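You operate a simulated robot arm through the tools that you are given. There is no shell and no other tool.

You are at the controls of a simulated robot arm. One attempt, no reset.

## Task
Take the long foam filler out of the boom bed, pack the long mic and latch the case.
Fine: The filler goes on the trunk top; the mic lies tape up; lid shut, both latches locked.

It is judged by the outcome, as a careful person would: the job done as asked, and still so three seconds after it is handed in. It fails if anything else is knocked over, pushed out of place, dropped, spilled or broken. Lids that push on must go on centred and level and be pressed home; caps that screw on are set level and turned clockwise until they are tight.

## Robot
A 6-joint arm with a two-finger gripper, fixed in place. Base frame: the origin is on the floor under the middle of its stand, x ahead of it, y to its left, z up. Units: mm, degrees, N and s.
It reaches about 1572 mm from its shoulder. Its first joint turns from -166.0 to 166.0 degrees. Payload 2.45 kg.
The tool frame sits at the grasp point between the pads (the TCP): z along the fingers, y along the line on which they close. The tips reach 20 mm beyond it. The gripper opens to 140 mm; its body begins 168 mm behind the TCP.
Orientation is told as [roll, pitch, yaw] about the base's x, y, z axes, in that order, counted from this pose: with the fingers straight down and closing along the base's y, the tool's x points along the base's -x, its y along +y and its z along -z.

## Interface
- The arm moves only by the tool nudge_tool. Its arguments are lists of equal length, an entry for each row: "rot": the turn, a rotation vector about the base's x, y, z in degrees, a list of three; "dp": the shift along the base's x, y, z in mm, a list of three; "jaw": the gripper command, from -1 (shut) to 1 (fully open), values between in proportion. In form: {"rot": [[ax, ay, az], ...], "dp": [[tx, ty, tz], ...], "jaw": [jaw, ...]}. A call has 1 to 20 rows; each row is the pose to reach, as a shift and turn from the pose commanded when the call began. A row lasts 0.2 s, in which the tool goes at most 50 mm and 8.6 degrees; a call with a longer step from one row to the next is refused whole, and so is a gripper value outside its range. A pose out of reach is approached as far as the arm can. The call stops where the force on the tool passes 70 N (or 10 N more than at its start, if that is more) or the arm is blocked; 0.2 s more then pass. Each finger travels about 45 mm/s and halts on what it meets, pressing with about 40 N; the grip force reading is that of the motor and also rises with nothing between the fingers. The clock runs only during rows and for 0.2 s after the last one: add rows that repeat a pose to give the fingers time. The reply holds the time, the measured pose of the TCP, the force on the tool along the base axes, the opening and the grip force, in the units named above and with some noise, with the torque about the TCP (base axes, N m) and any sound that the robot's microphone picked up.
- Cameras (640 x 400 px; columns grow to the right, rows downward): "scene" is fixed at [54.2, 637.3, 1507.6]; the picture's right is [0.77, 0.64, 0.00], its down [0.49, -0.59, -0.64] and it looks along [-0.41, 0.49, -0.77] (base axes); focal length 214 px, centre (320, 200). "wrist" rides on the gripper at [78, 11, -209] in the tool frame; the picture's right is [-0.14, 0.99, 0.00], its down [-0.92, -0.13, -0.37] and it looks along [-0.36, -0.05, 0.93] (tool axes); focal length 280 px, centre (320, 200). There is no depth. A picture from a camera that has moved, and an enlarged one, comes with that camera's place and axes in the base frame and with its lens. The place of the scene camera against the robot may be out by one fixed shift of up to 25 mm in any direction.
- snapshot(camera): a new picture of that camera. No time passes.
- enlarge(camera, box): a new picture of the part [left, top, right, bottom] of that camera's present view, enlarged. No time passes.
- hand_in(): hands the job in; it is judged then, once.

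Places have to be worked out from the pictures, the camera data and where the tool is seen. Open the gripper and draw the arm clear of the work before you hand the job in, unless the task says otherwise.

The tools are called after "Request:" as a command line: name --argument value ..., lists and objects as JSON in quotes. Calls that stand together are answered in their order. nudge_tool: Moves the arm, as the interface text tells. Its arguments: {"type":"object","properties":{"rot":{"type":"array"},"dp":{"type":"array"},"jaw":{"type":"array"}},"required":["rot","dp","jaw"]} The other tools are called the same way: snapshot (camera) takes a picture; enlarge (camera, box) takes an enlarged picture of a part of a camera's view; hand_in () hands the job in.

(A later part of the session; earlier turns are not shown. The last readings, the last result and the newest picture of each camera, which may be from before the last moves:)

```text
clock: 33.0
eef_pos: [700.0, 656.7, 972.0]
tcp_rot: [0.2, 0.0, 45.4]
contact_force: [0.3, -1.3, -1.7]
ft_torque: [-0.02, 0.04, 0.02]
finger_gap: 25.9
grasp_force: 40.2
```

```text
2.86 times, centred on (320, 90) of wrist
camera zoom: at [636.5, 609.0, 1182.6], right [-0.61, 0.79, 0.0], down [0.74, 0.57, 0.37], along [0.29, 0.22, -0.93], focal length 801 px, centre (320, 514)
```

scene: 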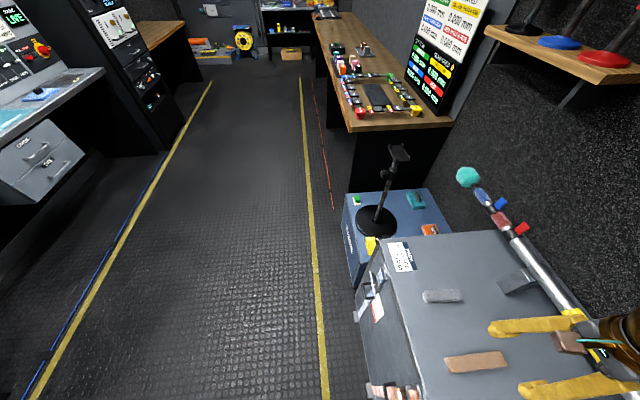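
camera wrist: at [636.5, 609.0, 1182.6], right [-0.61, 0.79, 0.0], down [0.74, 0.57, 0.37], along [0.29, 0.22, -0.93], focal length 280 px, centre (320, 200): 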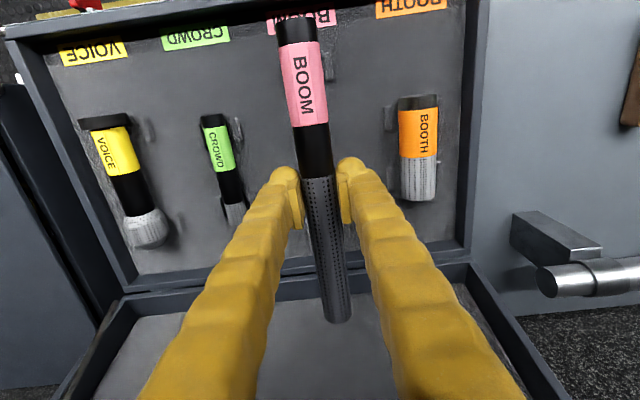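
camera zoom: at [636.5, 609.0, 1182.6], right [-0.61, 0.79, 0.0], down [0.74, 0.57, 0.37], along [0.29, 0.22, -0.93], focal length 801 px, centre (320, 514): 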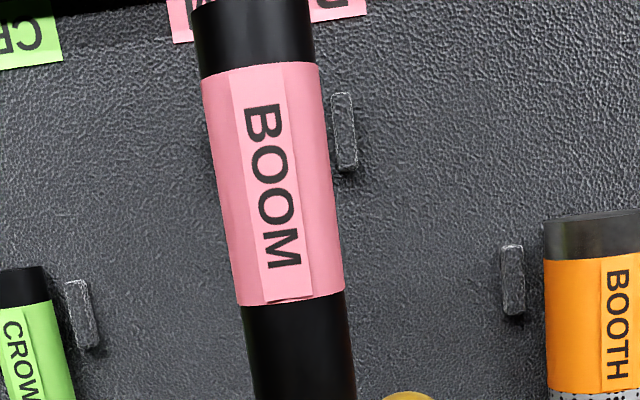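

Over the bed with about 1–2 mm error. I'll fine-correct and lower to TCP≈885, with the mic still above the pegs, then check alignment.

Request:
nudge_tool --rot '[[-0.1, 0, 0], [-0.1, 0, 0], [-0.1, 0, 0], [-0.1, 0, 0], [-0.1, 0, 0]]' --dp '[[-2, -1, -25], [-2, -1, -50], [-2, -1, -75], [-2, -1, -87], [-2, -1, -87]]' --jaw '[-1, -1, -1, -1, -1]'

Request:
snapshot --camera "wrist"

Request:
enlarge --camera "wrist" --box '[220, 0, 420, 140]'

Request:
enlarge --camera "wrist" --box '[220, 200, 420, 340]'

```text
clock: 34.2
eef_pos: [696.9, 656.5, 885.1]
tcp_rot: [-0.1, 0.2, 45.3]
contact_force: [-0.4, 0.3, -2.8]
ft_torque: [-0.02, 0.0, 0.0]
finger_gap: 25.7
grasp_force: 39.9
```

```text
taken
camera wrist: at [634.2, 608.6, 1095.1], right [-0.61, 0.79, 0.0], down [0.74, 0.57, 0.37], along [0.29, 0.22, -0.93], focal length 280 px, centre (320, 200)
```

wrist: 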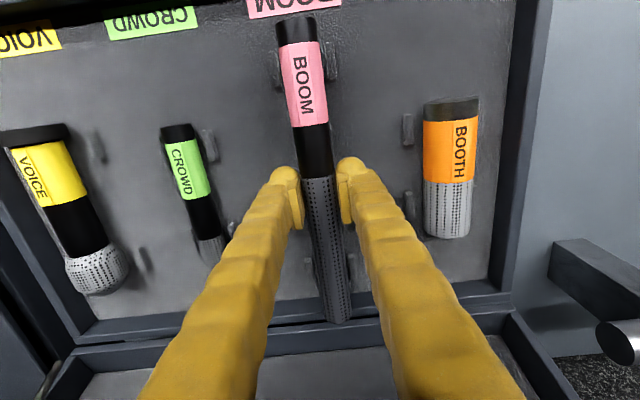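

```text
2.86 times, centred on (320, 70) of wrist
camera zoom: at [634.2, 608.6, 1095.1], right [-0.61, 0.79, 0.0], down [0.74, 0.57, 0.37], along [0.29, 0.22, -0.93], focal length 801 px, centre (320, 571)
```

zoom: 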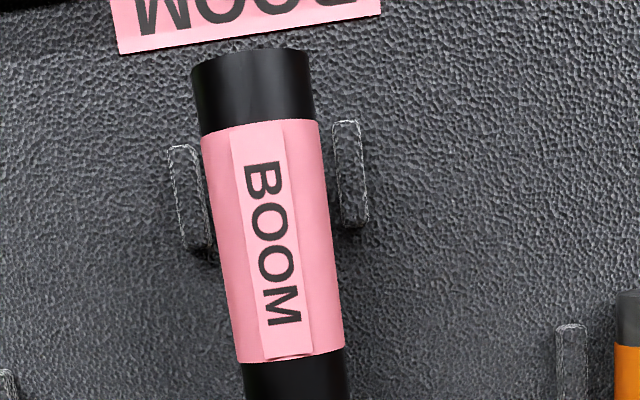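

```text
2.86 times, centred on (320, 270) of wrist
camera zoom: at [634.2, 608.6, 1095.1], right [-0.61, 0.79, 0.0], down [0.74, 0.57, 0.37], along [0.29, 0.22, -0.93], focal length 801 px, centre (320, 0)
```

zoom: 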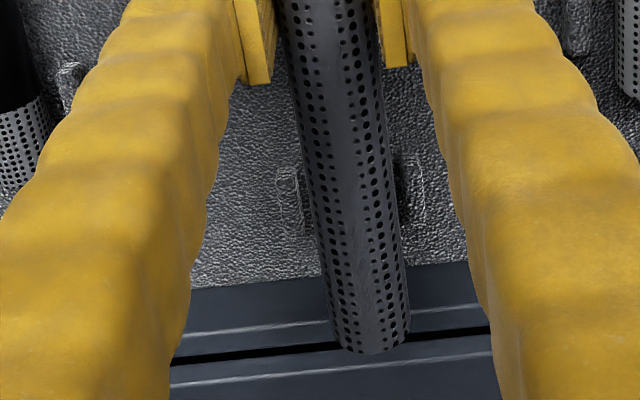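

The mic lies over the bed with the pegs either side; it is ~1.5 mm to +s and ~3 mm to the rear of centre. I'll correct this and lower to just above the floor.

Request:
nudge_tool --rot '[[0, 0, -0.4], [0, 0, -0.4], [0, 0, -0.4], [0, 0, -0.4], [0, 0, -0.4], [0, 0, -0.4]]' --dp '[[-1, -3, -3], [-1, -3, -10], [-1, -3, -18], [-1, -3, -26], [-1, -3, -32], [-1, -3, -32]]' --jaw '[-1, -1, -1, -1, -1, -1]'

Request:
snapshot --camera "wrist"

Request:
enlarge --camera "wrist" --box '[220, 0, 420, 140]'

Request:
enlarge --camera "wrist" --box '[220, 200, 420, 340]'

```text
clock: 35.6
eef_pos: [695.0, 653.3, 854.8]
tcp_rot: [0.1, 0.2, 44.9]
contact_force: [0.3, -0.6, -2.6]
ft_torque: [0.01, 0.01, 0.03]
finger_gap: 25.8
grasp_force: 40.0
```

```text
taken
camera wrist: at [631.4, 606.0, 1064.2], right [-0.6, 0.8, 0.0], down [0.74, 0.56, 0.37], along [0.29, 0.22, -0.93], focal length 280 px, centre (320, 200)
```

wrist: 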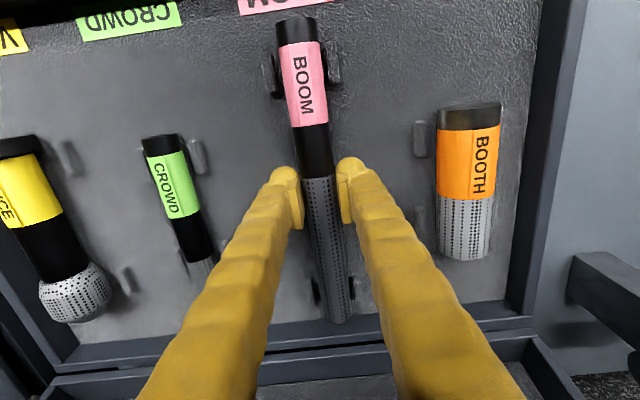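

```text
2.86 times, centred on (320, 70) of wrist
camera zoom: at [631.4, 606.0, 1064.2], right [-0.6, 0.8, 0.0], down [0.74, 0.56, 0.37], along [0.29, 0.22, -0.93], focal length 801 px, centre (320, 571)
```

zoom: 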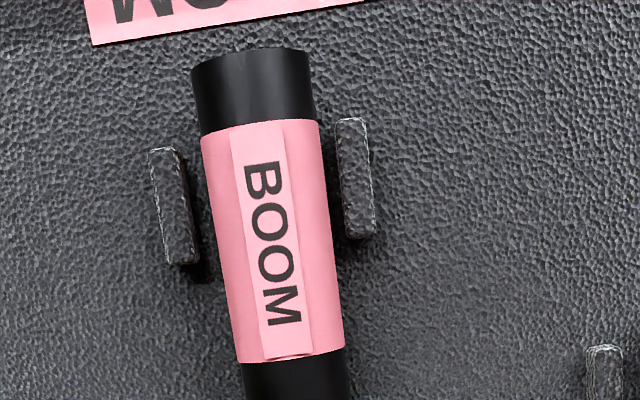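

```text
2.86 times, centred on (320, 270) of wrist
camera zoom: at [631.4, 606.0, 1064.2], right [-0.6, 0.8, 0.0], down [0.74, 0.56, 0.37], along [0.29, 0.22, -0.93], focal length 801 px, centre (320, 0)
```

zoom: 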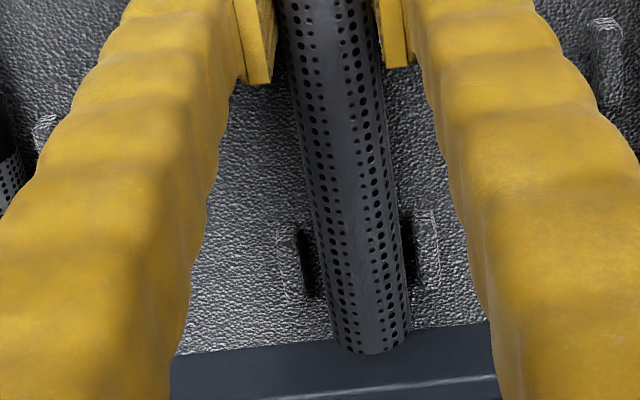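

The mic sits between both peg pairs, well centred. I'll lower the last few millimetres until it touches the floor of the bed.

Request:
nudge_tool --rot '[[0, 0, 0], [0, 0, 0], [0, 0, 0], [0, 0, 0]]' --dp '[[0, 0, -1.5], [0, 0, -3], [0, 0, -4.5], [0, 0, -4.5]]' --jaw '[-1, -1, -1, -1]'

```text
clock: 36.6
eef_pos: [695.6, 653.1, 848.9]
tcp_rot: [0.0, 0.2, 45.0]
contact_force: [-0.2, -0.3, -1.4]
ft_torque: [-0.03, 0.0, -0.03]
finger_gap: 26.0
grasp_force: 40.2
```

Still about 1 mm free at TCP 848.9; lowering a touch more.

Request:
nudge_tool --rot '[[0, 0, 0], [0, 0, 0], [0, 0, 0]]' --dp '[[0, 0, -1], [0, 0, -2], [0, 0, -2]]' --jaw '[-1, -1, -1]'

```text
clock: 37.4
eef_pos: [696.6, 653.7, 847.5]
tcp_rot: [0.0, 0.1, 45.1]
contact_force: [0.1, -5.1, 10.4]
ft_torque: [-0.19, 0.19, 0.14]
finger_gap: 26.0
grasp_force: 39.5
```

Light contact (10 N): the mic is on the bed floor. I'll release it gently.

Request:
nudge_tool --rot '[[0, 0, 0], [0, 0, 0], [0, 0, 0], [0, 0, 0], [0, 0, 0], [0, 0, 0]]' --dp '[[0, 0, 0], [0, 0, 0], [0, 0, 0], [0, 0, 0], [0, 0, 0], [0, 0, 0]]' --jaw '[-0.55, -0.4, -0.2, 0, 0, 0]'

Request:
snapshot --camera "wrist"

```text
clock: 38.8
eef_pos: [696.2, 654.3, 847.2]
tcp_rot: [0.0, 0.2, 45.0]
contact_force: [0.8, -0.5, -0.5]
ft_torque: [0.03, 0.02, 0.03]
finger_gap: 70.0
grasp_force: 0.1
```

```text
taken
camera wrist: at [632.5, 606.8, 1057.7], right [-0.6, 0.8, 0.0], down [0.74, 0.56, 0.37], along [0.29, 0.22, -0.93], focal length 280 px, centre (320, 200)
```

wrist: 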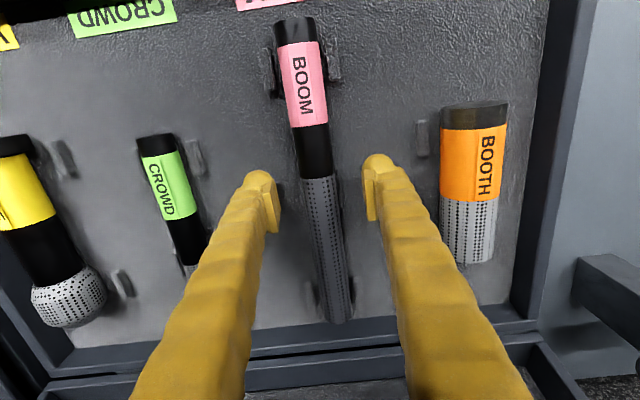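

The mic rests in its bed, tape up. I'll rise straight up and inspect the result.

Request:
nudge_tool --rot '[[0, 0, 0], [0, 0, 0], [0, 0, 0], [0, 0, 0], [0, 0, 0], [0, 0, 0], [0, 0, 0], [0, 0, 0]]' --dp '[[0, 0, 15], [0, 0, 50], [0, 0, 90], [0, 0, 130], [0, 0, 170], [0, 0, 210], [0, 0, 240], [0, 0, 240]]' --jaw '[0, 0, 0, 0.3, 0.6, 1, 1, 1]'

Request:
snapshot --camera "wrist"

Request:
enlarge --camera "wrist" --box '[220, 40, 420, 240]'

```text
clock: 40.6
eef_pos: [695.5, 653.7, 1087.5]
tcp_rot: [0.0, 0.2, 45.0]
contact_force: [0.4, 0.9, 0.1]
ft_torque: [0.0, -0.01, 0.01]
finger_gap: 139.9
grasp_force: 0.0
```

```text
taken
camera wrist: at [632.1, 606.2, 1298.1], right [-0.6, 0.8, 0.0], down [0.74, 0.56, 0.37], along [0.29, 0.22, -0.93], focal length 280 px, centre (320, 200)
```

wrist: 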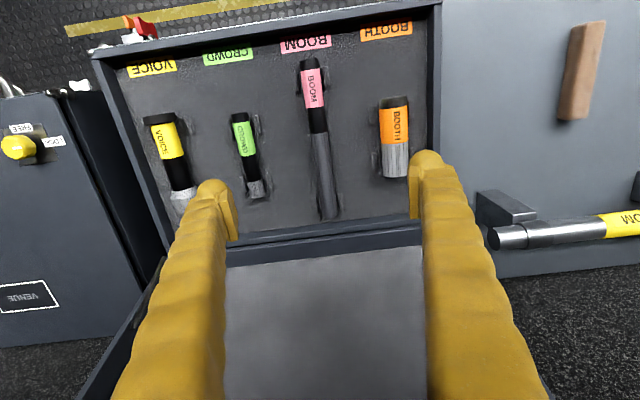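

```text
2.00 times, centred on (320, 140) of wrist
camera zoom: at [632.1, 606.2, 1298.1], right [-0.6, 0.8, 0.0], down [0.74, 0.56, 0.37], along [0.29, 0.22, -0.93], focal length 561 px, centre (320, 320)
```

zoom: 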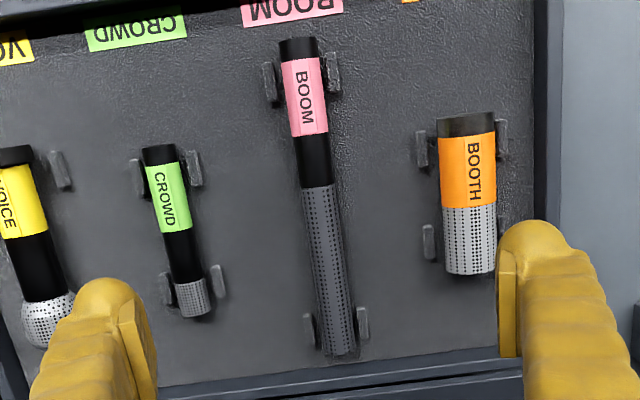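

The mic is in its bed between all four pegs, tape up, neighbours undisturbed. The latch knobs protrude from the case's front face at about f=751, z=820; I'll back off to the aisle side with the tool tilted 40° to see the front face.

Request:
nudge_tool --rot '[[2, -2, 0], [6, -6, 0], [10, -10, 0], [14, -14, 0], [18, -18, 0], [22, -22, 0], [26, -26, 0], [28.3, -28.3, 0], [28.3, -28.3, 0], [28.3, -28.3, 0], [28.3, -28.3, 0], [28.3, -28.3, 0], [28.3, -28.3, 0], [28.3, -28.3, 0], [28.3, -28.3, 0]]' --dp '[[-22, -32, 0], [-47, -68, 0], [-72, -105, 0], [-97, -141, 0], [-122, -178, 0], [-147, -214, 0], [-172, -251, 0], [-178, -260, -30], [-178, -260, -75], [-178, -260, -120], [-178, -260, -165], [-178, -260, -210], [-178, -260, -250], [-178, -260, -270], [-178, -260, -270]]' --jaw '[0.5, 0, -0.5, -1, -1, -1, -1, -1, -1, -1, -1, -1, -1, -1, -1]'

Request:
snapshot --camera "wrist"

Request:
snapshot --camera "scene"

```text
clock: 43.8
eef_pos: [533.3, 405.8, 826.5]
tcp_rot: [0.7, -39.5, 44.5]
contact_force: [-1.2, -0.5, -0.4]
ft_torque: [0.03, -0.01, 0.01]
finger_gap: 0.0
grasp_force: 29.4
out of reach, approached as far as the arm can: row 13, 14, 15
```

```text
taken
camera wrist: at [388.4, 275.7, 938.2], right [-0.62, 0.78, 0.1], down [0.43, 0.24, 0.87], along [0.65, 0.58, -0.48], focal length 280 px, centre (320, 200)
```

wrist: 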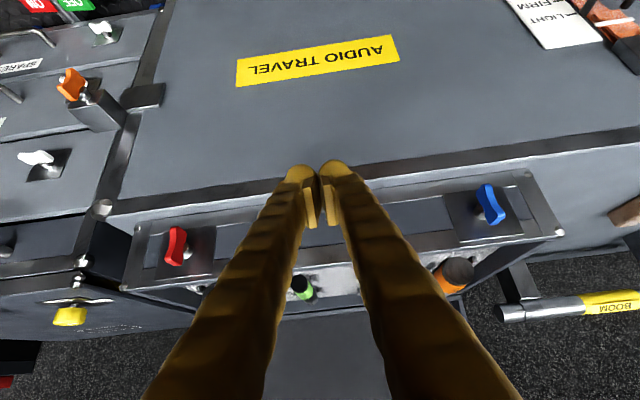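

```text
taken
```

scene: 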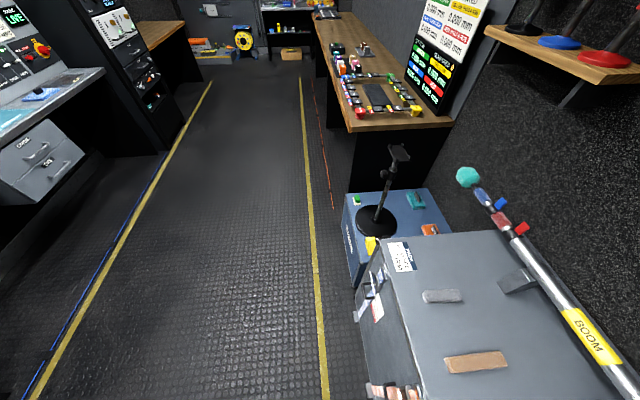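

The camera's view is inverted here (image down is world up), but both latch knobs are visible. I'll enlarge them.

Request:
enlarge --camera "wrist" --box '[420, 160, 580, 260]'

Request:
enlarge --camera "wrist" --box '[110, 200, 270, 300]'

Request:
enlarge --camera "wrist" --box '[0, 40, 160, 160]'

Request:
enlarge --camera "wrist" --box '[0, 240, 200, 380]'

```text
4.00 times, centred on (500, 210) of wrist
camera zoom: at [388.4, 275.7, 938.2], right [-0.62, 0.78, 0.1], down [0.43, 0.24, 0.87], along [0.65, 0.58, -0.48], focal length 1122 px, centre (-400, 160)
```

zoom: 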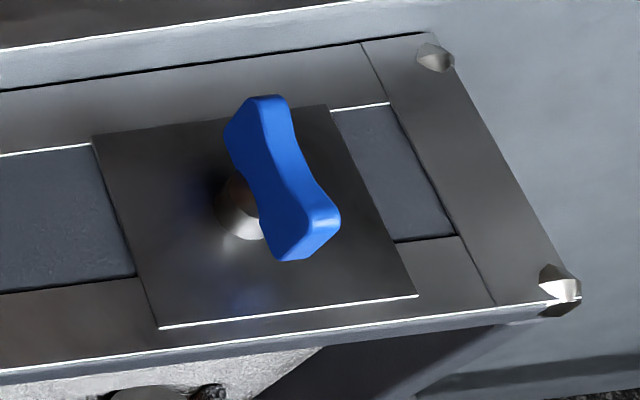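

```text
4.00 times, centred on (190, 250) of wrist
camera zoom: at [388.4, 275.7, 938.2], right [-0.62, 0.78, 0.1], down [0.43, 0.24, 0.87], along [0.65, 0.58, -0.48], focal length 1122 px, centre (840, 0)
```

zoom: 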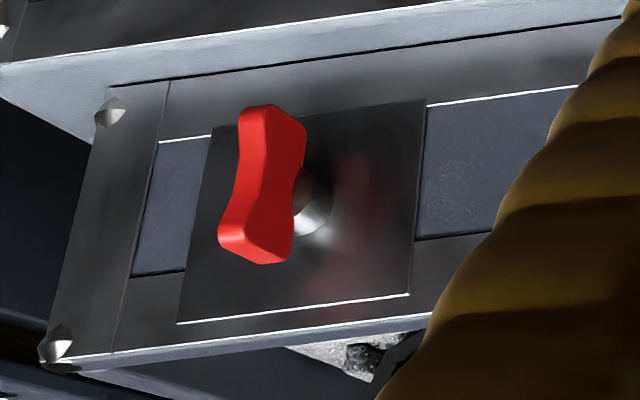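

```text
3.33 times, centred on (80, 100) of wrist
camera zoom: at [388.4, 275.7, 938.2], right [-0.62, 0.78, 0.1], down [0.43, 0.24, 0.87], along [0.65, 0.58, -0.48], focal length 935 px, centre (1120, 533)
```

zoom: 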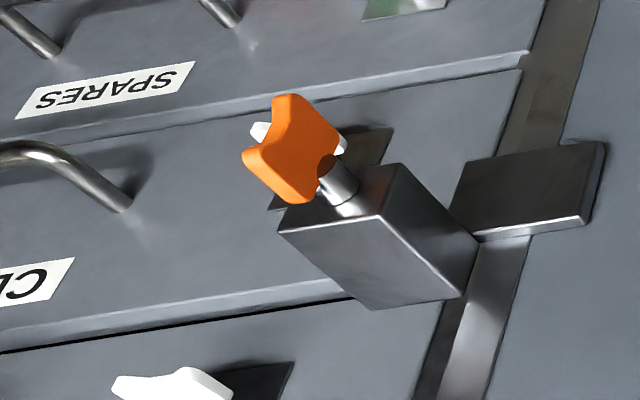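

```text
2.86 times, centred on (100, 310) of wrist
camera zoom: at [388.4, 275.7, 938.2], right [-0.62, 0.78, 0.1], down [0.43, 0.24, 0.87], along [0.65, 0.58, -0.48], focal length 801 px, centre (949, -114)
```

zoom: 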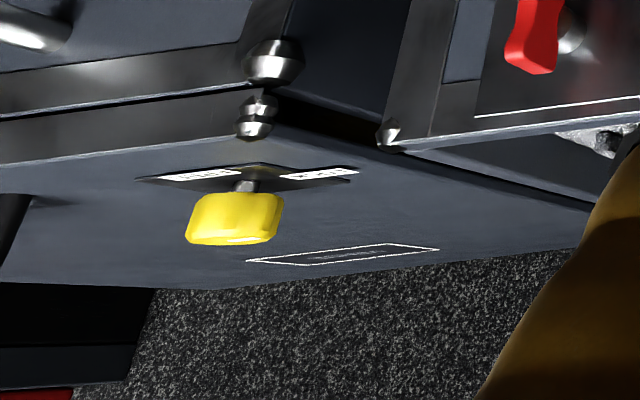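

Both latches are butterfly twist knobs with horizontal axes on the case front, wings currently vertical. Next I need the lid's geometry; I'll rise, straighten the tool, and look at the lid from above.

Request:
nudge_tool --rot '[[0, 0, 0], [-2, 2, 0], [-6, 6, 0], [-10, 10, 0], [-14, 14, 0], [-18, 18, 0], [-22, 22, 0], [-26, 26, 0], [-28.3, 28.3, 0], [-28.3, 28.3, 0], [-28.3, 28.3, 0]]' --dp '[[0, 0, 45], [0, 0, 90], [0, 0, 135], [0, 0, 180], [0, 0, 225], [0, 0, 270], [0, 0, 315], [0, 0, 360], [0, 0, 405], [0, 0, 450], [0, 0, 450]]' --jaw '[-1, -1, -1, -1, -1, -1, -1, -1, -1, -1, -1]'

Request:
snapshot --camera "wrist"

```text
clock: 46.2
eef_pos: [533.5, 403.9, 1275.8]
tcp_rot: [0.1, 0.2, 45.0]
contact_force: [0.2, -0.4, -0.1]
ft_torque: [-0.01, 0.02, -0.01]
finger_gap: 0.0
grasp_force: 29.0
out of reach, approached as far as the arm can: row 3
```

```text
taken
camera wrist: at [471.1, 357.3, 1486.5], right [-0.6, 0.8, 0.0], down [0.74, 0.56, 0.37], along [0.29, 0.22, -0.93], focal length 280 px, centre (320, 200)
```

wrist: 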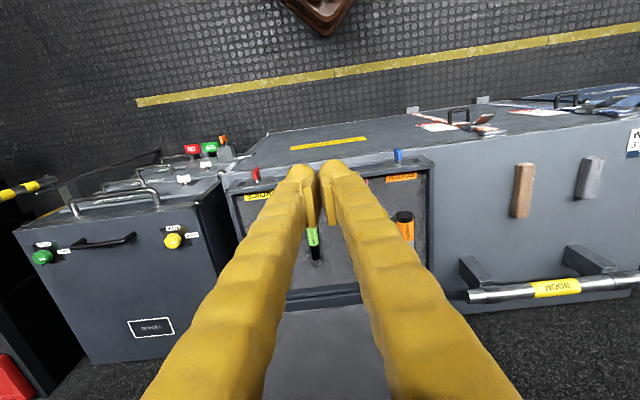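

Now moving high over the case toward the lid's top edge for a look from above.

Request:
nudge_tool --rot '[[0, 0, 0], [0, 0, 0], [0, 0, 0], [0, 0, 0], [0, 0, 0], [0, 0, 0], [0, 0, 0], [0, 0, 0], [0, 0, 0], [0, 0, 0], [0, 0, 0], [0, 0, 0], [0, 0, 0]]' --dp '[[20, 20, 30], [48, 49, 50], [76, 77, 70], [104, 105, 90], [132, 134, 110], [160, 162, 124], [190, 192, 124], [222, 225, 124], [254, 258, 124], [286, 290, 124], [318, 323, 124], [342, 347, 124], [342, 347, 124]]' --jaw '[-1, -0.5, 0, 0.5, 1, 1, 1, 1, 1, 1, 1, 1, 1]'

Request:
snapshot --camera "wrist"

Request:
snapshot --camera "scene"

```text
clock: 49.0
eef_pos: [789.7, 677.8, 1328.7]
tcp_rot: [0.0, 0.2, 45.0]
contact_force: [-0.1, 0.2, 0.0]
ft_torque: [0.01, 0.02, 0.0]
finger_gap: 140.1
grasp_force: 0.1
out of reach, approached as far as the arm can: row 8, 9, 10, 11, 12, 13
```

```text
taken
camera wrist: at [725.8, 631.4, 1539.3], right [-0.6, 0.8, 0.0], down [0.74, 0.56, 0.37], along [0.29, 0.22, -0.93], focal length 280 px, centre (320, 200)
```

wrist: 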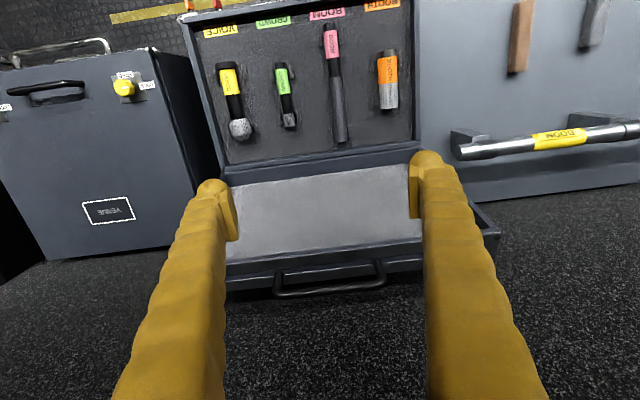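

```text
taken
```

scene: 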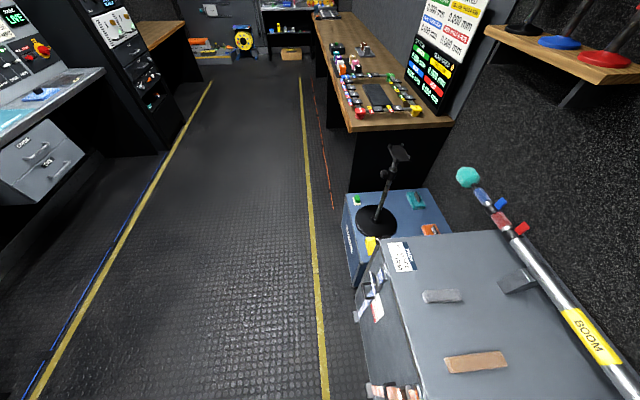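

The lid stands upright with a carrying handle on its front rim (now facing up). Let me enlarge the lid's rim and handle.

Request:
enlarge --camera "wrist" --box '[220, 160, 420, 310]'

Request:
enlarge --camera "wrist" --box '[400, 120, 520, 260]'

```text
2.67 times, centred on (320, 235) of wrist
camera zoom: at [725.8, 631.4, 1539.3], right [-0.6, 0.8, 0.0], down [0.74, 0.56, 0.37], along [0.29, 0.22, -0.93], focal length 748 px, centre (320, 107)
```

zoom: 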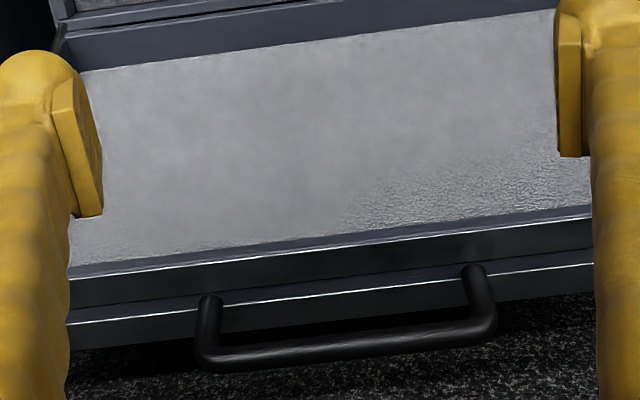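

```text
2.86 times, centred on (460, 190) of wrist
camera zoom: at [725.8, 631.4, 1539.3], right [-0.6, 0.8, 0.0], down [0.74, 0.56, 0.37], along [0.29, 0.22, -0.93], focal length 801 px, centre (-80, 229)
```

zoom: 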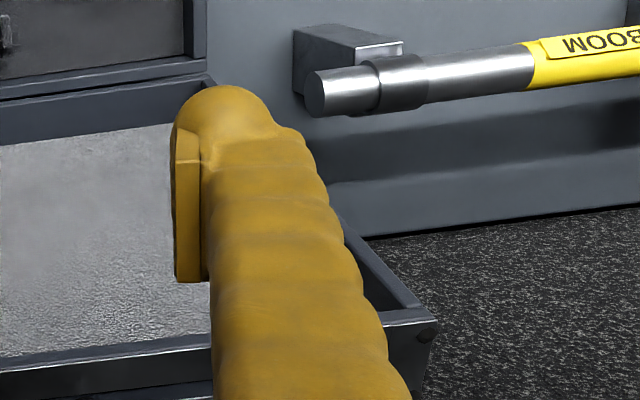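

I need a second viewpoint on the handle for its height. I'll move lower and back a little, staying well in front of the lid.

Request:
nudge_tool --rot '[[0, 0, 0], [0, 0, 0], [0, 0, 0], [0, 0, 0], [0, 0, 0]]' --dp '[[-20, -20, -30], [-40, -40, -70], [-60, -60, -110], [-62, -62, -140], [-62, -62, -140]]' --jaw '[1, 1, 1, 1, 1]'

Request:
snapshot --camera "wrist"

Request:
enlarge --camera "wrist" --box '[220, 240, 430, 400]'

```text
clock: 50.2
eef_pos: [726.7, 616.1, 1191.3]
tcp_rot: [0.0, 0.2, 45.0]
contact_force: [0.0, 1.2, 0.0]
ft_torque: [0.01, -0.03, 0.0]
finger_gap: 139.7
grasp_force: 0.1
```

```text
taken
camera wrist: at [663.9, 568.9, 1401.8], right [-0.6, 0.8, 0.0], down [0.74, 0.56, 0.37], along [0.29, 0.22, -0.93], focal length 280 px, centre (320, 200)
```

wrist: 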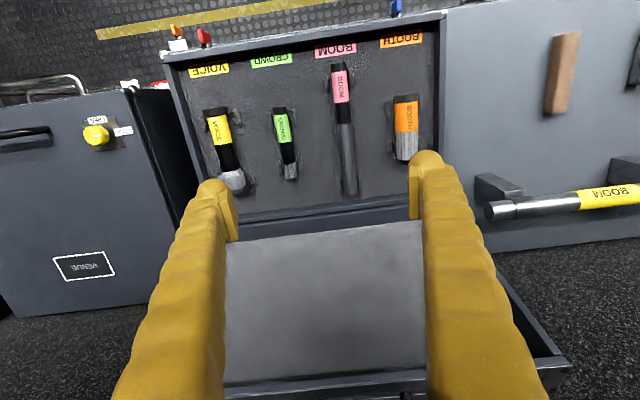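

```text
2.50 times, centred on (325, 320) of wrist
camera zoom: at [663.9, 568.9, 1401.8], right [-0.6, 0.8, 0.0], down [0.74, 0.56, 0.37], along [0.29, 0.22, -0.93], focal length 701 px, centre (308, -100)
```

zoom: 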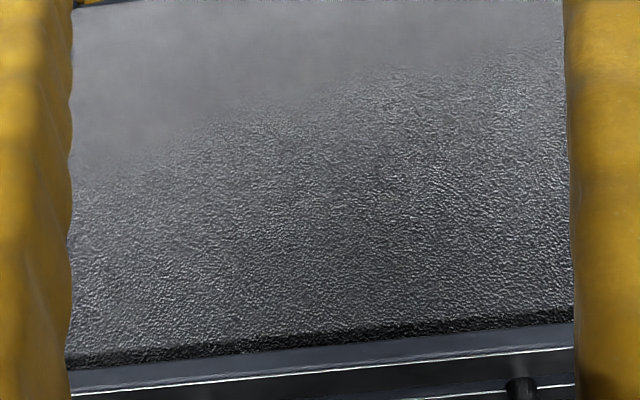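

Triangulating gives the lid rim at f≈1182–1212, z≈1184 (leaning ~11° back), with a D-handle whose bar is at about f=1213, z=1226, s≈−88. I'll turn the gripper 90° so it can pinch the bar across, staying in front of the lid.

Request:
nudge_tool --rot '[[0, 0, -8], [0, 0, -16], [0, 0, -24], [0, 0, -32], [0, 0, -40], [0, 0, -48], [0, 0, -56], [0, 0, -64], [0, 0, -72], [0, 0, -80], [0, 0, -88], [0, 0, -90], [0, 0, -90]]' --dp '[[0, 0, 10], [0, 0, 20], [0, 0, 30], [0, 0, 40], [0, 0, 50], [0, 0, 60], [0, 0, 70], [0, 0, 80], [0, 0, 90], [0, 0, 100], [0, 0, 100], [0, 0, 100], [0, 0, 100]]' --jaw '[1, 0.5, 0, -0.2, -0.4, -0.4, -0.4, -0.4, -0.4, -0.4, -0.4, -0.4, -0.4]'

Request:
snapshot --camera "wrist"

```text
clock: 53.0
eef_pos: [730.0, 618.7, 1293.2]
tcp_rot: [0.0, 0.1, -45.1]
contact_force: [-0.6, 0.2, -0.1]
ft_torque: [0.01, 0.02, 0.01]
finger_gap: 42.1
grasp_force: 0.1
```

```text
taken
camera wrist: at [682.0, 680.7, 1503.3], right [0.8, 0.6, 0.0], down [0.56, -0.74, 0.37], along [0.22, -0.29, -0.93], focal length 280 px, centre (320, 200)
```

wrist: 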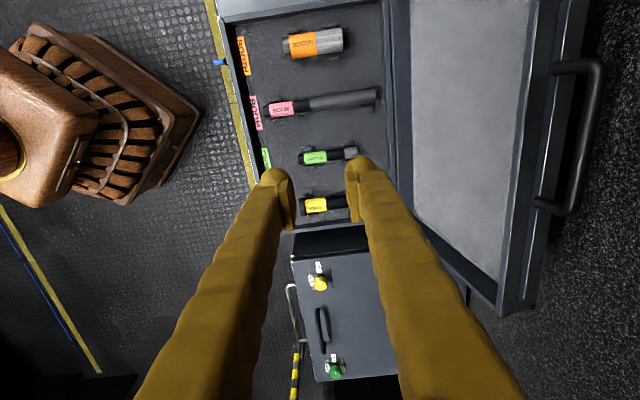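

Good, the bar of the handle is clearly in view on the right. Let me enlarge it for a precise position.

Request:
enlarge --camera "wrist" --box '[480, 30, 640, 330]'

Request:
enlarge --camera "wrist" --box '[520, 40, 640, 115]'

Request:
enlarge --camera "wrist" --box '[510, 160, 630, 235]'

```text
1.33 times, centred on (560, 180) of wrist
camera zoom: at [682.0, 680.7, 1503.3], right [0.8, 0.6, 0.0], down [0.56, -0.74, 0.37], along [0.22, -0.29, -0.93], focal length 374 px, centre (0, 227)
```

zoom: 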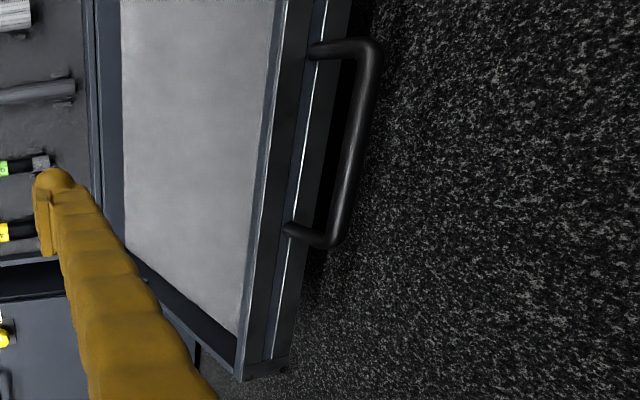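

```text
5.33 times, centred on (580, 78) of wrist
camera zoom: at [682.0, 680.7, 1503.3], right [0.8, 0.6, 0.0], down [0.56, -0.74, 0.37], along [0.22, -0.29, -0.93], focal length 1495 px, centre (-1067, 853)
```

zoom: 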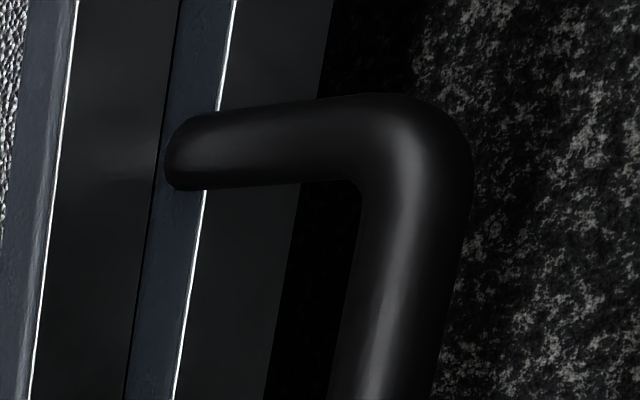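

```text
5.33 times, centred on (570, 198) of wrist
camera zoom: at [682.0, 680.7, 1503.3], right [0.8, 0.6, 0.0], down [0.56, -0.74, 0.37], along [0.22, -0.29, -0.93], focal length 1495 px, centre (-1013, 213)
```

zoom: 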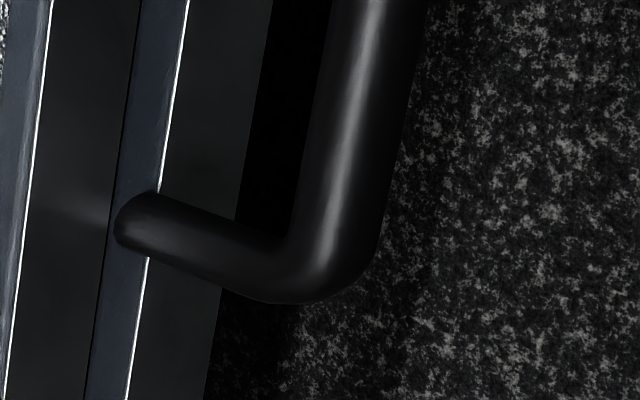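

Both viewpoints agree: handle bar along s from −159 to −18 at f≈1213, z≈1226, about 16 mm thick. I'll tilt the tool 30° toward the lid and advance to an approach point just above and in front of the bar.

Request:
nudge_tool --rot '[[3, -3, 0], [7, -7, 0], [11, -11, 0], [15, -15, 0], [19, -19, 0], [21.2, -21.2, 0], [21.2, -21.2, 0], [21.2, -21.2, 0], [21.2, -21.2, 0]]' --dp '[[15, 14, 2], [40, 37, 2], [65, 60, 2], [90, 83, 2], [115, 105, 2], [140, 128, 2], [160, 147, 2], [170, 156, 0], [170, 156, 0]]' --jaw '[-0.45, -0.45, -0.45, -0.45, -0.45, -0.45, -0.45, -0.45, -0.45]'

Request:
snapshot --camera "wrist"

```text
clock: 55.0
eef_pos: [902.0, 773.0, 1295.2]
tcp_rot: [29.9, 0.3, -45.0]
contact_force: [-0.1, -0.9, 1.2]
ft_torque: [-0.02, 0.0, 0.0]
finger_gap: 38.5
grasp_force: 0.0
```

```text
taken
camera wrist: at [778.9, 760.8, 1482.4], right [0.7, 0.51, 0.49], down [0.44, -0.86, 0.25], along [0.55, 0.04, -0.83], focal length 280 px, centre (320, 200)
```

wrist: 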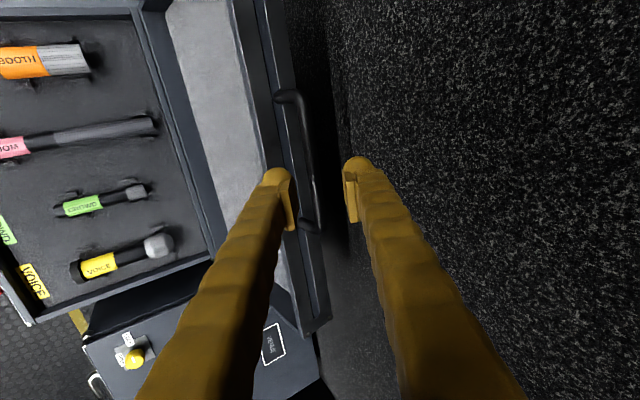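

The approach point is reachable. Let me enlarge to see the bar relative to the fingers.

Request:
enlarge --camera "wrist" --box '[230, 70, 410, 250]'

```text
2.22 times, centred on (320, 160) of wrist
camera zoom: at [778.9, 760.8, 1482.4], right [0.7, 0.51, 0.49], down [0.44, -0.86, 0.25], along [0.55, 0.04, -0.83], focal length 623 px, centre (320, 289)
```

zoom: 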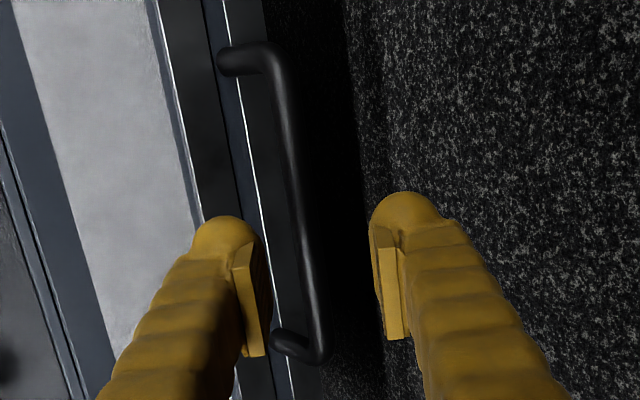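

The bar lies between the fingers, about 11 mm nearer to the near finger. I'll shift to centre it and advance along the finger direction, stopping a little short to check.

Request:
nudge_tool --rot '[[0, 0, 0], [0, 0, 0], [0, 0, 0], [0, 0, 0], [0, 0, 0]]' --dp '[[-6.7, -6.7, -5.5], [0.3, 0.3, -22.8], [7.4, 7.4, -40.1], [10.9, 10.9, -48.8], [10.9, 10.9, -48.8]]' --jaw '[-0.45, -0.45, -0.45, -0.45, -0.45]'

Request:
snapshot --camera "wrist"

Request:
enlarge --camera "wrist" --box '[230, 90, 410, 270]'

```text
clock: 56.2
eef_pos: [911.6, 784.4, 1245.8]
tcp_rot: [30.0, 0.2, -44.9]
contact_force: [0.7, 1.0, 0.2]
ft_torque: [0.01, 0.0, 0.01]
finger_gap: 38.7
grasp_force: 0.0
```

```text
taken
camera wrist: at [788.5, 771.9, 1434.5], right [0.7, 0.51, 0.49], down [0.44, -0.86, 0.25], along [0.55, 0.04, -0.83], focal length 280 px, centre (320, 200)
```

wrist: 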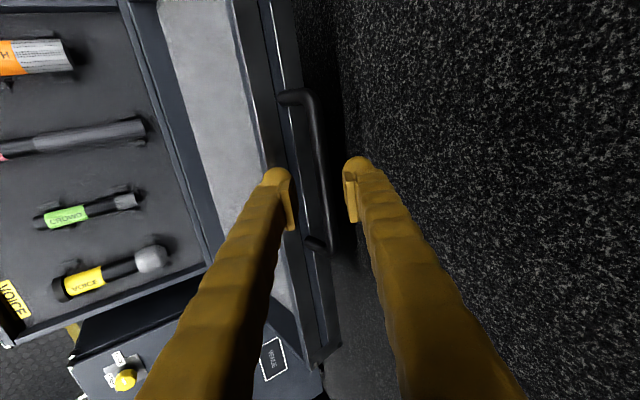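

```text
2.22 times, centred on (320, 180) of wrist
camera zoom: at [788.5, 771.9, 1434.5], right [0.7, 0.51, 0.49], down [0.44, -0.86, 0.25], along [0.55, 0.04, -0.83], focal length 623 px, centre (320, 244)
```

zoom: 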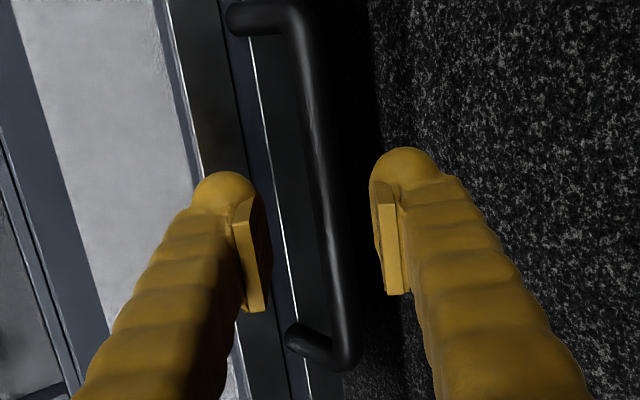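

The bar is now centred between the pads. I'll advance the final 17 mm and close on it.

Request:
nudge_tool --rot '[[0, 0, 0], [0, 0, 0], [0, 0, 0], [0, 0, 0], [0, 0, 0], [0, 0, 0], [0, 0, 0]]' --dp '[[3, 3, -7.4], [6, 6, -14.7], [6, 6, -14.7], [6, 6, -14.7], [6, 6, -14.7], [6, 6, -14.7], [6, 6, -14.7]]' --jaw '[-0.45, -0.45, -0.6, -0.75, -1, -1, -1]'

Request:
snapshot --camera "wrist"

Request:
enlarge --camera "wrist" --box '[230, 90, 410, 270]'

```text
clock: 57.8
eef_pos: [917.4, 789.9, 1234.7]
tcp_rot: [30.2, 0.1, -45.0]
contact_force: [9.8, 8.6, 35.4]
ft_torque: [-0.12, -0.71, 0.68]
finger_gap: 11.9
grasp_force: 39.3
```

```text
taken
camera wrist: at [793.3, 776.0, 1421.5], right [0.7, 0.51, 0.5], down [0.44, -0.86, 0.25], along [0.56, 0.04, -0.83], focal length 280 px, centre (320, 200)
```

wrist: 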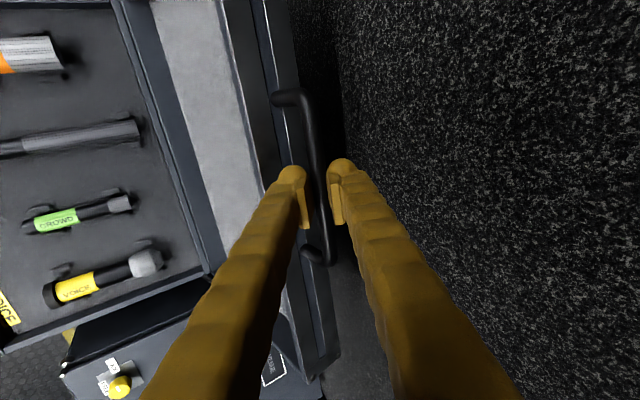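

```text
2.22 times, centred on (320, 180) of wrist
camera zoom: at [793.3, 776.0, 1421.5], right [0.7, 0.51, 0.5], down [0.44, -0.86, 0.25], along [0.56, 0.04, -0.83], focal length 623 px, centre (320, 244)
```

zoom: 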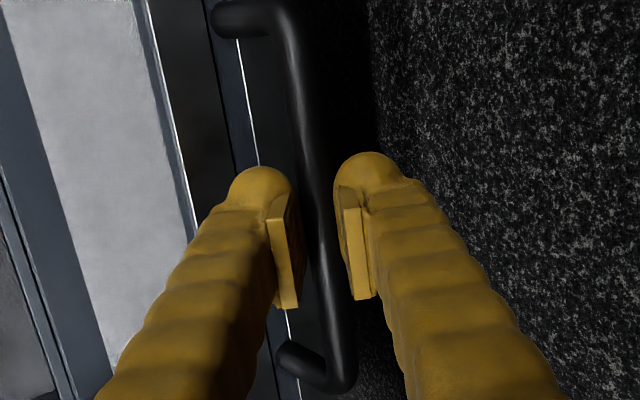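

The bar is gripped (12 mm). There's a 35 N upward load, so I'll relieve it by a few millimetres before swinging the lid.

Request:
nudge_tool --rot '[[0, 0, 0], [0, 0, 0]]' --dp '[[0, 0, 4], [0, 0, 4]]' --jaw '[-1, -1]'

```text
clock: 58.4
eef_pos: [917.7, 789.2, 1234.2]
tcp_rot: [30.0, 0.2, -44.8]
contact_force: [7.9, 3.3, 13.7]
ft_torque: [-0.22, -0.51, 0.68]
finger_gap: 12.1
grasp_force: 39.1
```

Load is down to ~14 N. Now I'll start swinging the lid on its arc about the hinge (≈ f=1117, z=852), a small portion first to verify the forces.

Request:
nudge_tool --rot '[[-0.71, 0.71, 0], [-1.41, 1.41, 0], [-2.12, 2.12, 0], [-2.12, 2.12, 0]]' --dp '[[-8.8, -8.8, 2.9], [-18.1, -18.1, 5.6], [-27.5, -27.5, 7.7], [-27.5, -27.5, 7.7]]' --jaw '[-1, -1, -1, -1]'

Request:
snapshot --camera "wrist"

```text
clock: 59.4
eef_pos: [889.8, 762.5, 1241.5]
tcp_rot: [27.0, 0.2, -45.1]
contact_force: [22.6, -13.6, 20.0]
ft_torque: [-0.45, -0.76, 0.47]
finger_gap: 11.2
grasp_force: 38.3
```

```text
taken
camera wrist: at [773.9, 757.1, 1435.4], right [0.72, 0.53, 0.45], down [0.45, -0.85, 0.27], along [0.52, 0.01, -0.85], focal length 280 px, centre (320, 200)
```

wrist: 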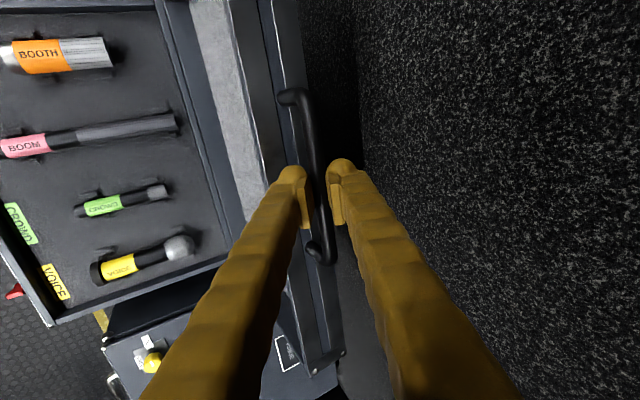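

The lid is following. Let me check the grip closely.

Request:
enlarge --camera "wrist" --box '[250, 130, 390, 270]'

```text
2.86 times, centred on (320, 200) of wrist
camera zoom: at [773.9, 757.1, 1435.4], right [0.72, 0.53, 0.45], down [0.45, -0.85, 0.27], along [0.52, 0.01, -0.85], focal length 801 px, centre (320, 200)
```

zoom: 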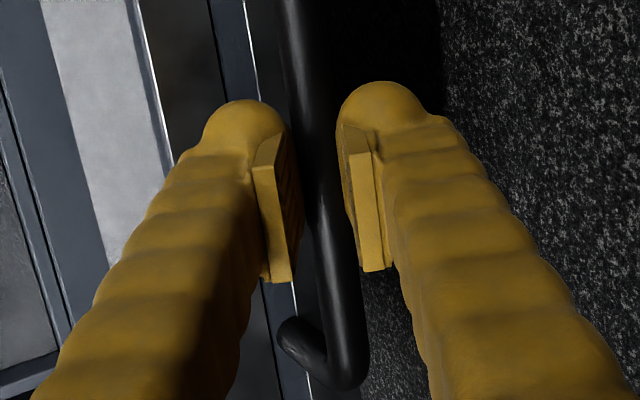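

The grip looks sound. Continuing the swing to just past vertical.

Request:
nudge_tool --rot '[[-1.06, 1.06, 0], [-2.12, 2.12, 0], [-3.18, 3.18, 0], [-4.24, 4.24, 0], [-5.3, 5.3, 0], [-6.36, 6.36, 0], [-6.36, 6.36, 0]]' --dp '[[-14.2, -14.2, 2.4], [-28.4, -28.4, 3.8], [-42.7, -42.7, 4.0], [-57, -57, 3.2], [-71.1, -71.1, 1.3], [-85.3, -85.3, -1.7], [-85.3, -85.3, -1.7]]' --jaw '[-1, -1, -1, -1, -1, -1, -1]'

Request:
snapshot --camera "wrist"

```text
clock: 61.0
eef_pos: [803.7, 678.0, 1243.2]
tcp_rot: [18.1, 0.3, -45.0]
contact_force: [-5.4, -9.2, 61.7]
ft_torque: [-0.39, -0.69, -0.1]
finger_gap: 10.4
grasp_force: 37.4
```

```text
taken
camera wrist: at [709.4, 693.4, 1446.5], right [0.76, 0.57, 0.31], down [0.49, -0.82, 0.31], along [0.43, -0.09, -0.9], focal length 280 px, centre (320, 200)
```

wrist: 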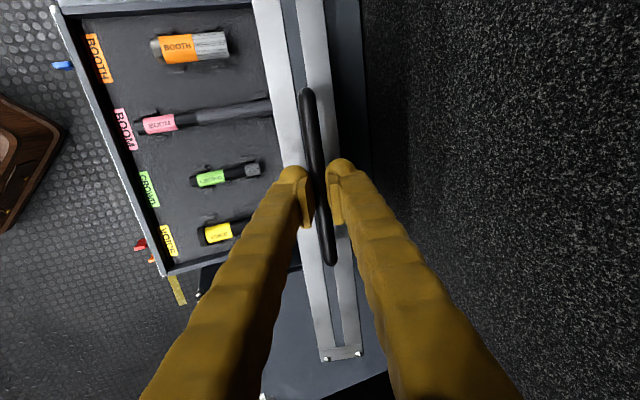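

The upward reaction rose to 62 N, so the real arc runs a few mm higher than my model here. I'll relieve it by raising before continuing.

Request:
nudge_tool --rot '[[0, 0, 0], [0, 0, 0], [0, 0, 0]]' --dp '[[0, 0, 3], [0, 0, 6], [0, 0, 6]]' --jaw '[-1, -1, -1]'

Request:
enlarge --camera "wrist" --box '[250, 60, 390, 270]'

```text
clock: 61.8
eef_pos: [804.5, 678.6, 1244.2]
tcp_rot: [17.7, 0.2, -45.0]
contact_force: [-1.1, 1.9, 2.4]
ft_torque: [0.03, 0.01, 0.05]
finger_gap: 10.1
grasp_force: 37.9
```

```text
1.90 times, centred on (320, 165) of wrist
camera zoom: at [710.9, 694.7, 1447.1], right [0.76, 0.57, 0.3], down [0.49, -0.82, 0.31], along [0.42, -0.09, -0.9], focal length 534 px, centre (320, 267)
```

zoom: 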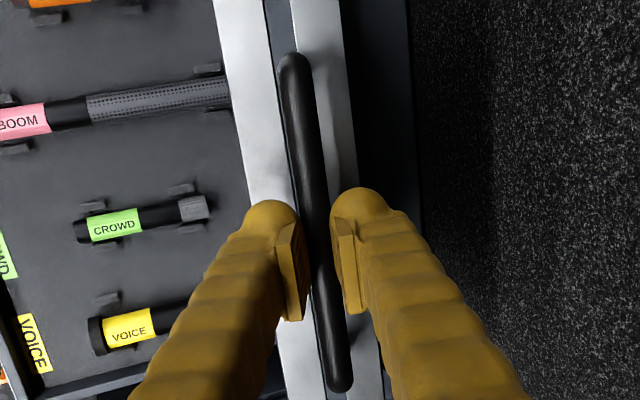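

Force is now nearly zero, so the hinge fit is better (f≈1112). Continuing the arc with the updated centre.

Request:
nudge_tool --rot '[[-0.99, 0.99, 0], [-2.05, 2.05, 0], [-3.11, 3.11, 0], [-4.17, 4.17, 0], [-4.17, 4.17, 0]]' --dp '[[-14.1, -14.1, -3.6], [-28.1, -28.1, -8.4], [-41.8, -41.8, -14.2], [-55.3, -55.3, -21], [-55.3, -55.3, -21]]' --jaw '[-1, -1, -1, -1, -1]'

Request:
enlarge --camera "wrist" --box '[200, 40, 440, 270]'

```text
clock: 63.0
eef_pos: [747.7, 623.8, 1229.0]
tcp_rot: [12.0, 0.3, -45.0]
contact_force: [-12.8, -4.5, 36.6]
ft_torque: [-0.21, -0.2, -0.16]
finger_gap: 6.0
grasp_force: 30.1
```

```text
1.74 times, centred on (320, 155) of wrist
camera zoom: at [669.3, 654.0, 1435.8], right [0.78, 0.59, 0.21], down [0.51, -0.79, 0.33], along [0.36, -0.15, -0.92], focal length 488 px, centre (320, 278)
```

zoom: 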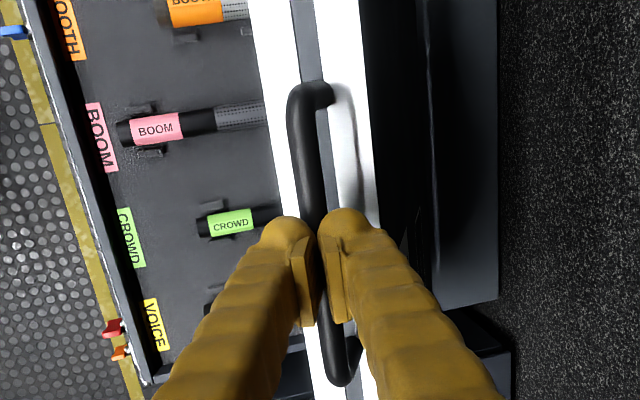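

The gap has shrunk to 6 mm: the bar (≈16 mm thick) is only pinched at the fingertips and slipping out. While pressing down, I'll open just to the bar's width so the tips slide down around it, keeping the near finger in front of the bar so the lid cannot fall.

Request:
nudge_tool --rot '[[0, 0, 0], [0, 0, 0], [0, 0, 0], [0, 0, 0], [0, 0, 0], [0, 0, 0], [0, 0, 0], [0, 0, 0]]' --dp '[[0, 0, 0], [0.3, 0.3, -2], [0.6, 0.6, -3.9], [0.9, 0.9, -5.9], [1.3, 1.3, -8.8], [1.9, 1.9, -12.7], [2.4, 2.4, -15.6], [2.4, 2.4, -15.6]]' --jaw '[-0.871, -0.829, -0.8, -0.779, -0.764, -0.75, -0.743, -0.743]'

Request:
enlarge --camera "wrist" --box '[200, 40, 440, 270]'

```text
clock: 64.8
eef_pos: [752.7, 626.1, 1209.7]
tcp_rot: [12.1, 0.2, -45.0]
contact_force: [1.0, 1.7, -0.8]
ft_torque: [-0.02, -0.01, -0.02]
finger_gap: 18.6
grasp_force: 0.9
```

```text
1.74 times, centred on (320, 155) of wrist
camera zoom: at [672.8, 657.3, 1417.6], right [0.78, 0.59, 0.21], down [0.51, -0.79, 0.33], along [0.36, -0.15, -0.92], focal length 488 px, centre (320, 278)
```

zoom: 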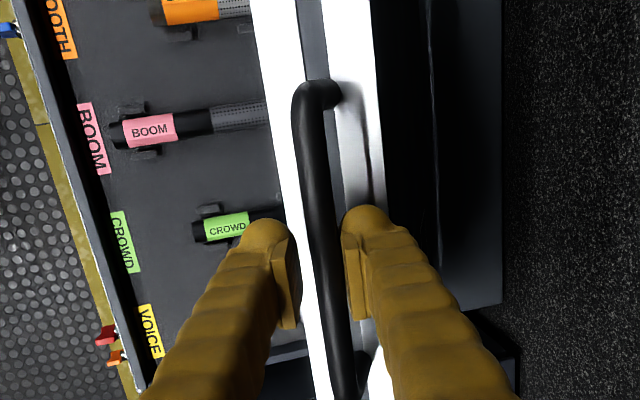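

Now the tips are down around the bar with no load, and the lid stays put. I'll close properly on the bar.

Request:
nudge_tool --rot '[[0, 0, 0], [0, 0, 0], [0, 0, 0]]' --dp '[[0, 0, 0], [0, 0, 0], [0, 0, 0]]' --jaw '[-0.8, -1, -1]'

Request:
enlarge --camera "wrist" --box '[250, 100, 390, 270]'

```text
clock: 65.6
eef_pos: [751.9, 626.7, 1208.6]
tcp_rot: [12.0, 0.1, -45.0]
contact_force: [2.8, 3.4, -4.2]
ft_torque: [-0.03, -0.04, -0.05]
finger_gap: 10.6
grasp_force: 36.6
```

```text
2.35 times, centred on (320, 185) of wrist
camera zoom: at [672.9, 657.3, 1417.4], right [0.78, 0.59, 0.21], down [0.51, -0.79, 0.33], along [0.36, -0.15, -0.92], focal length 660 px, centre (320, 235)
```

zoom: 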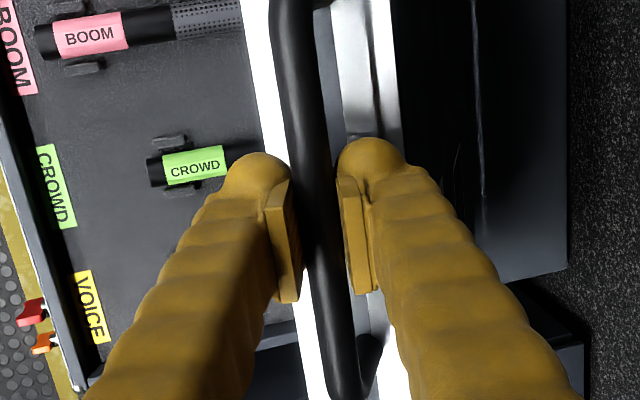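

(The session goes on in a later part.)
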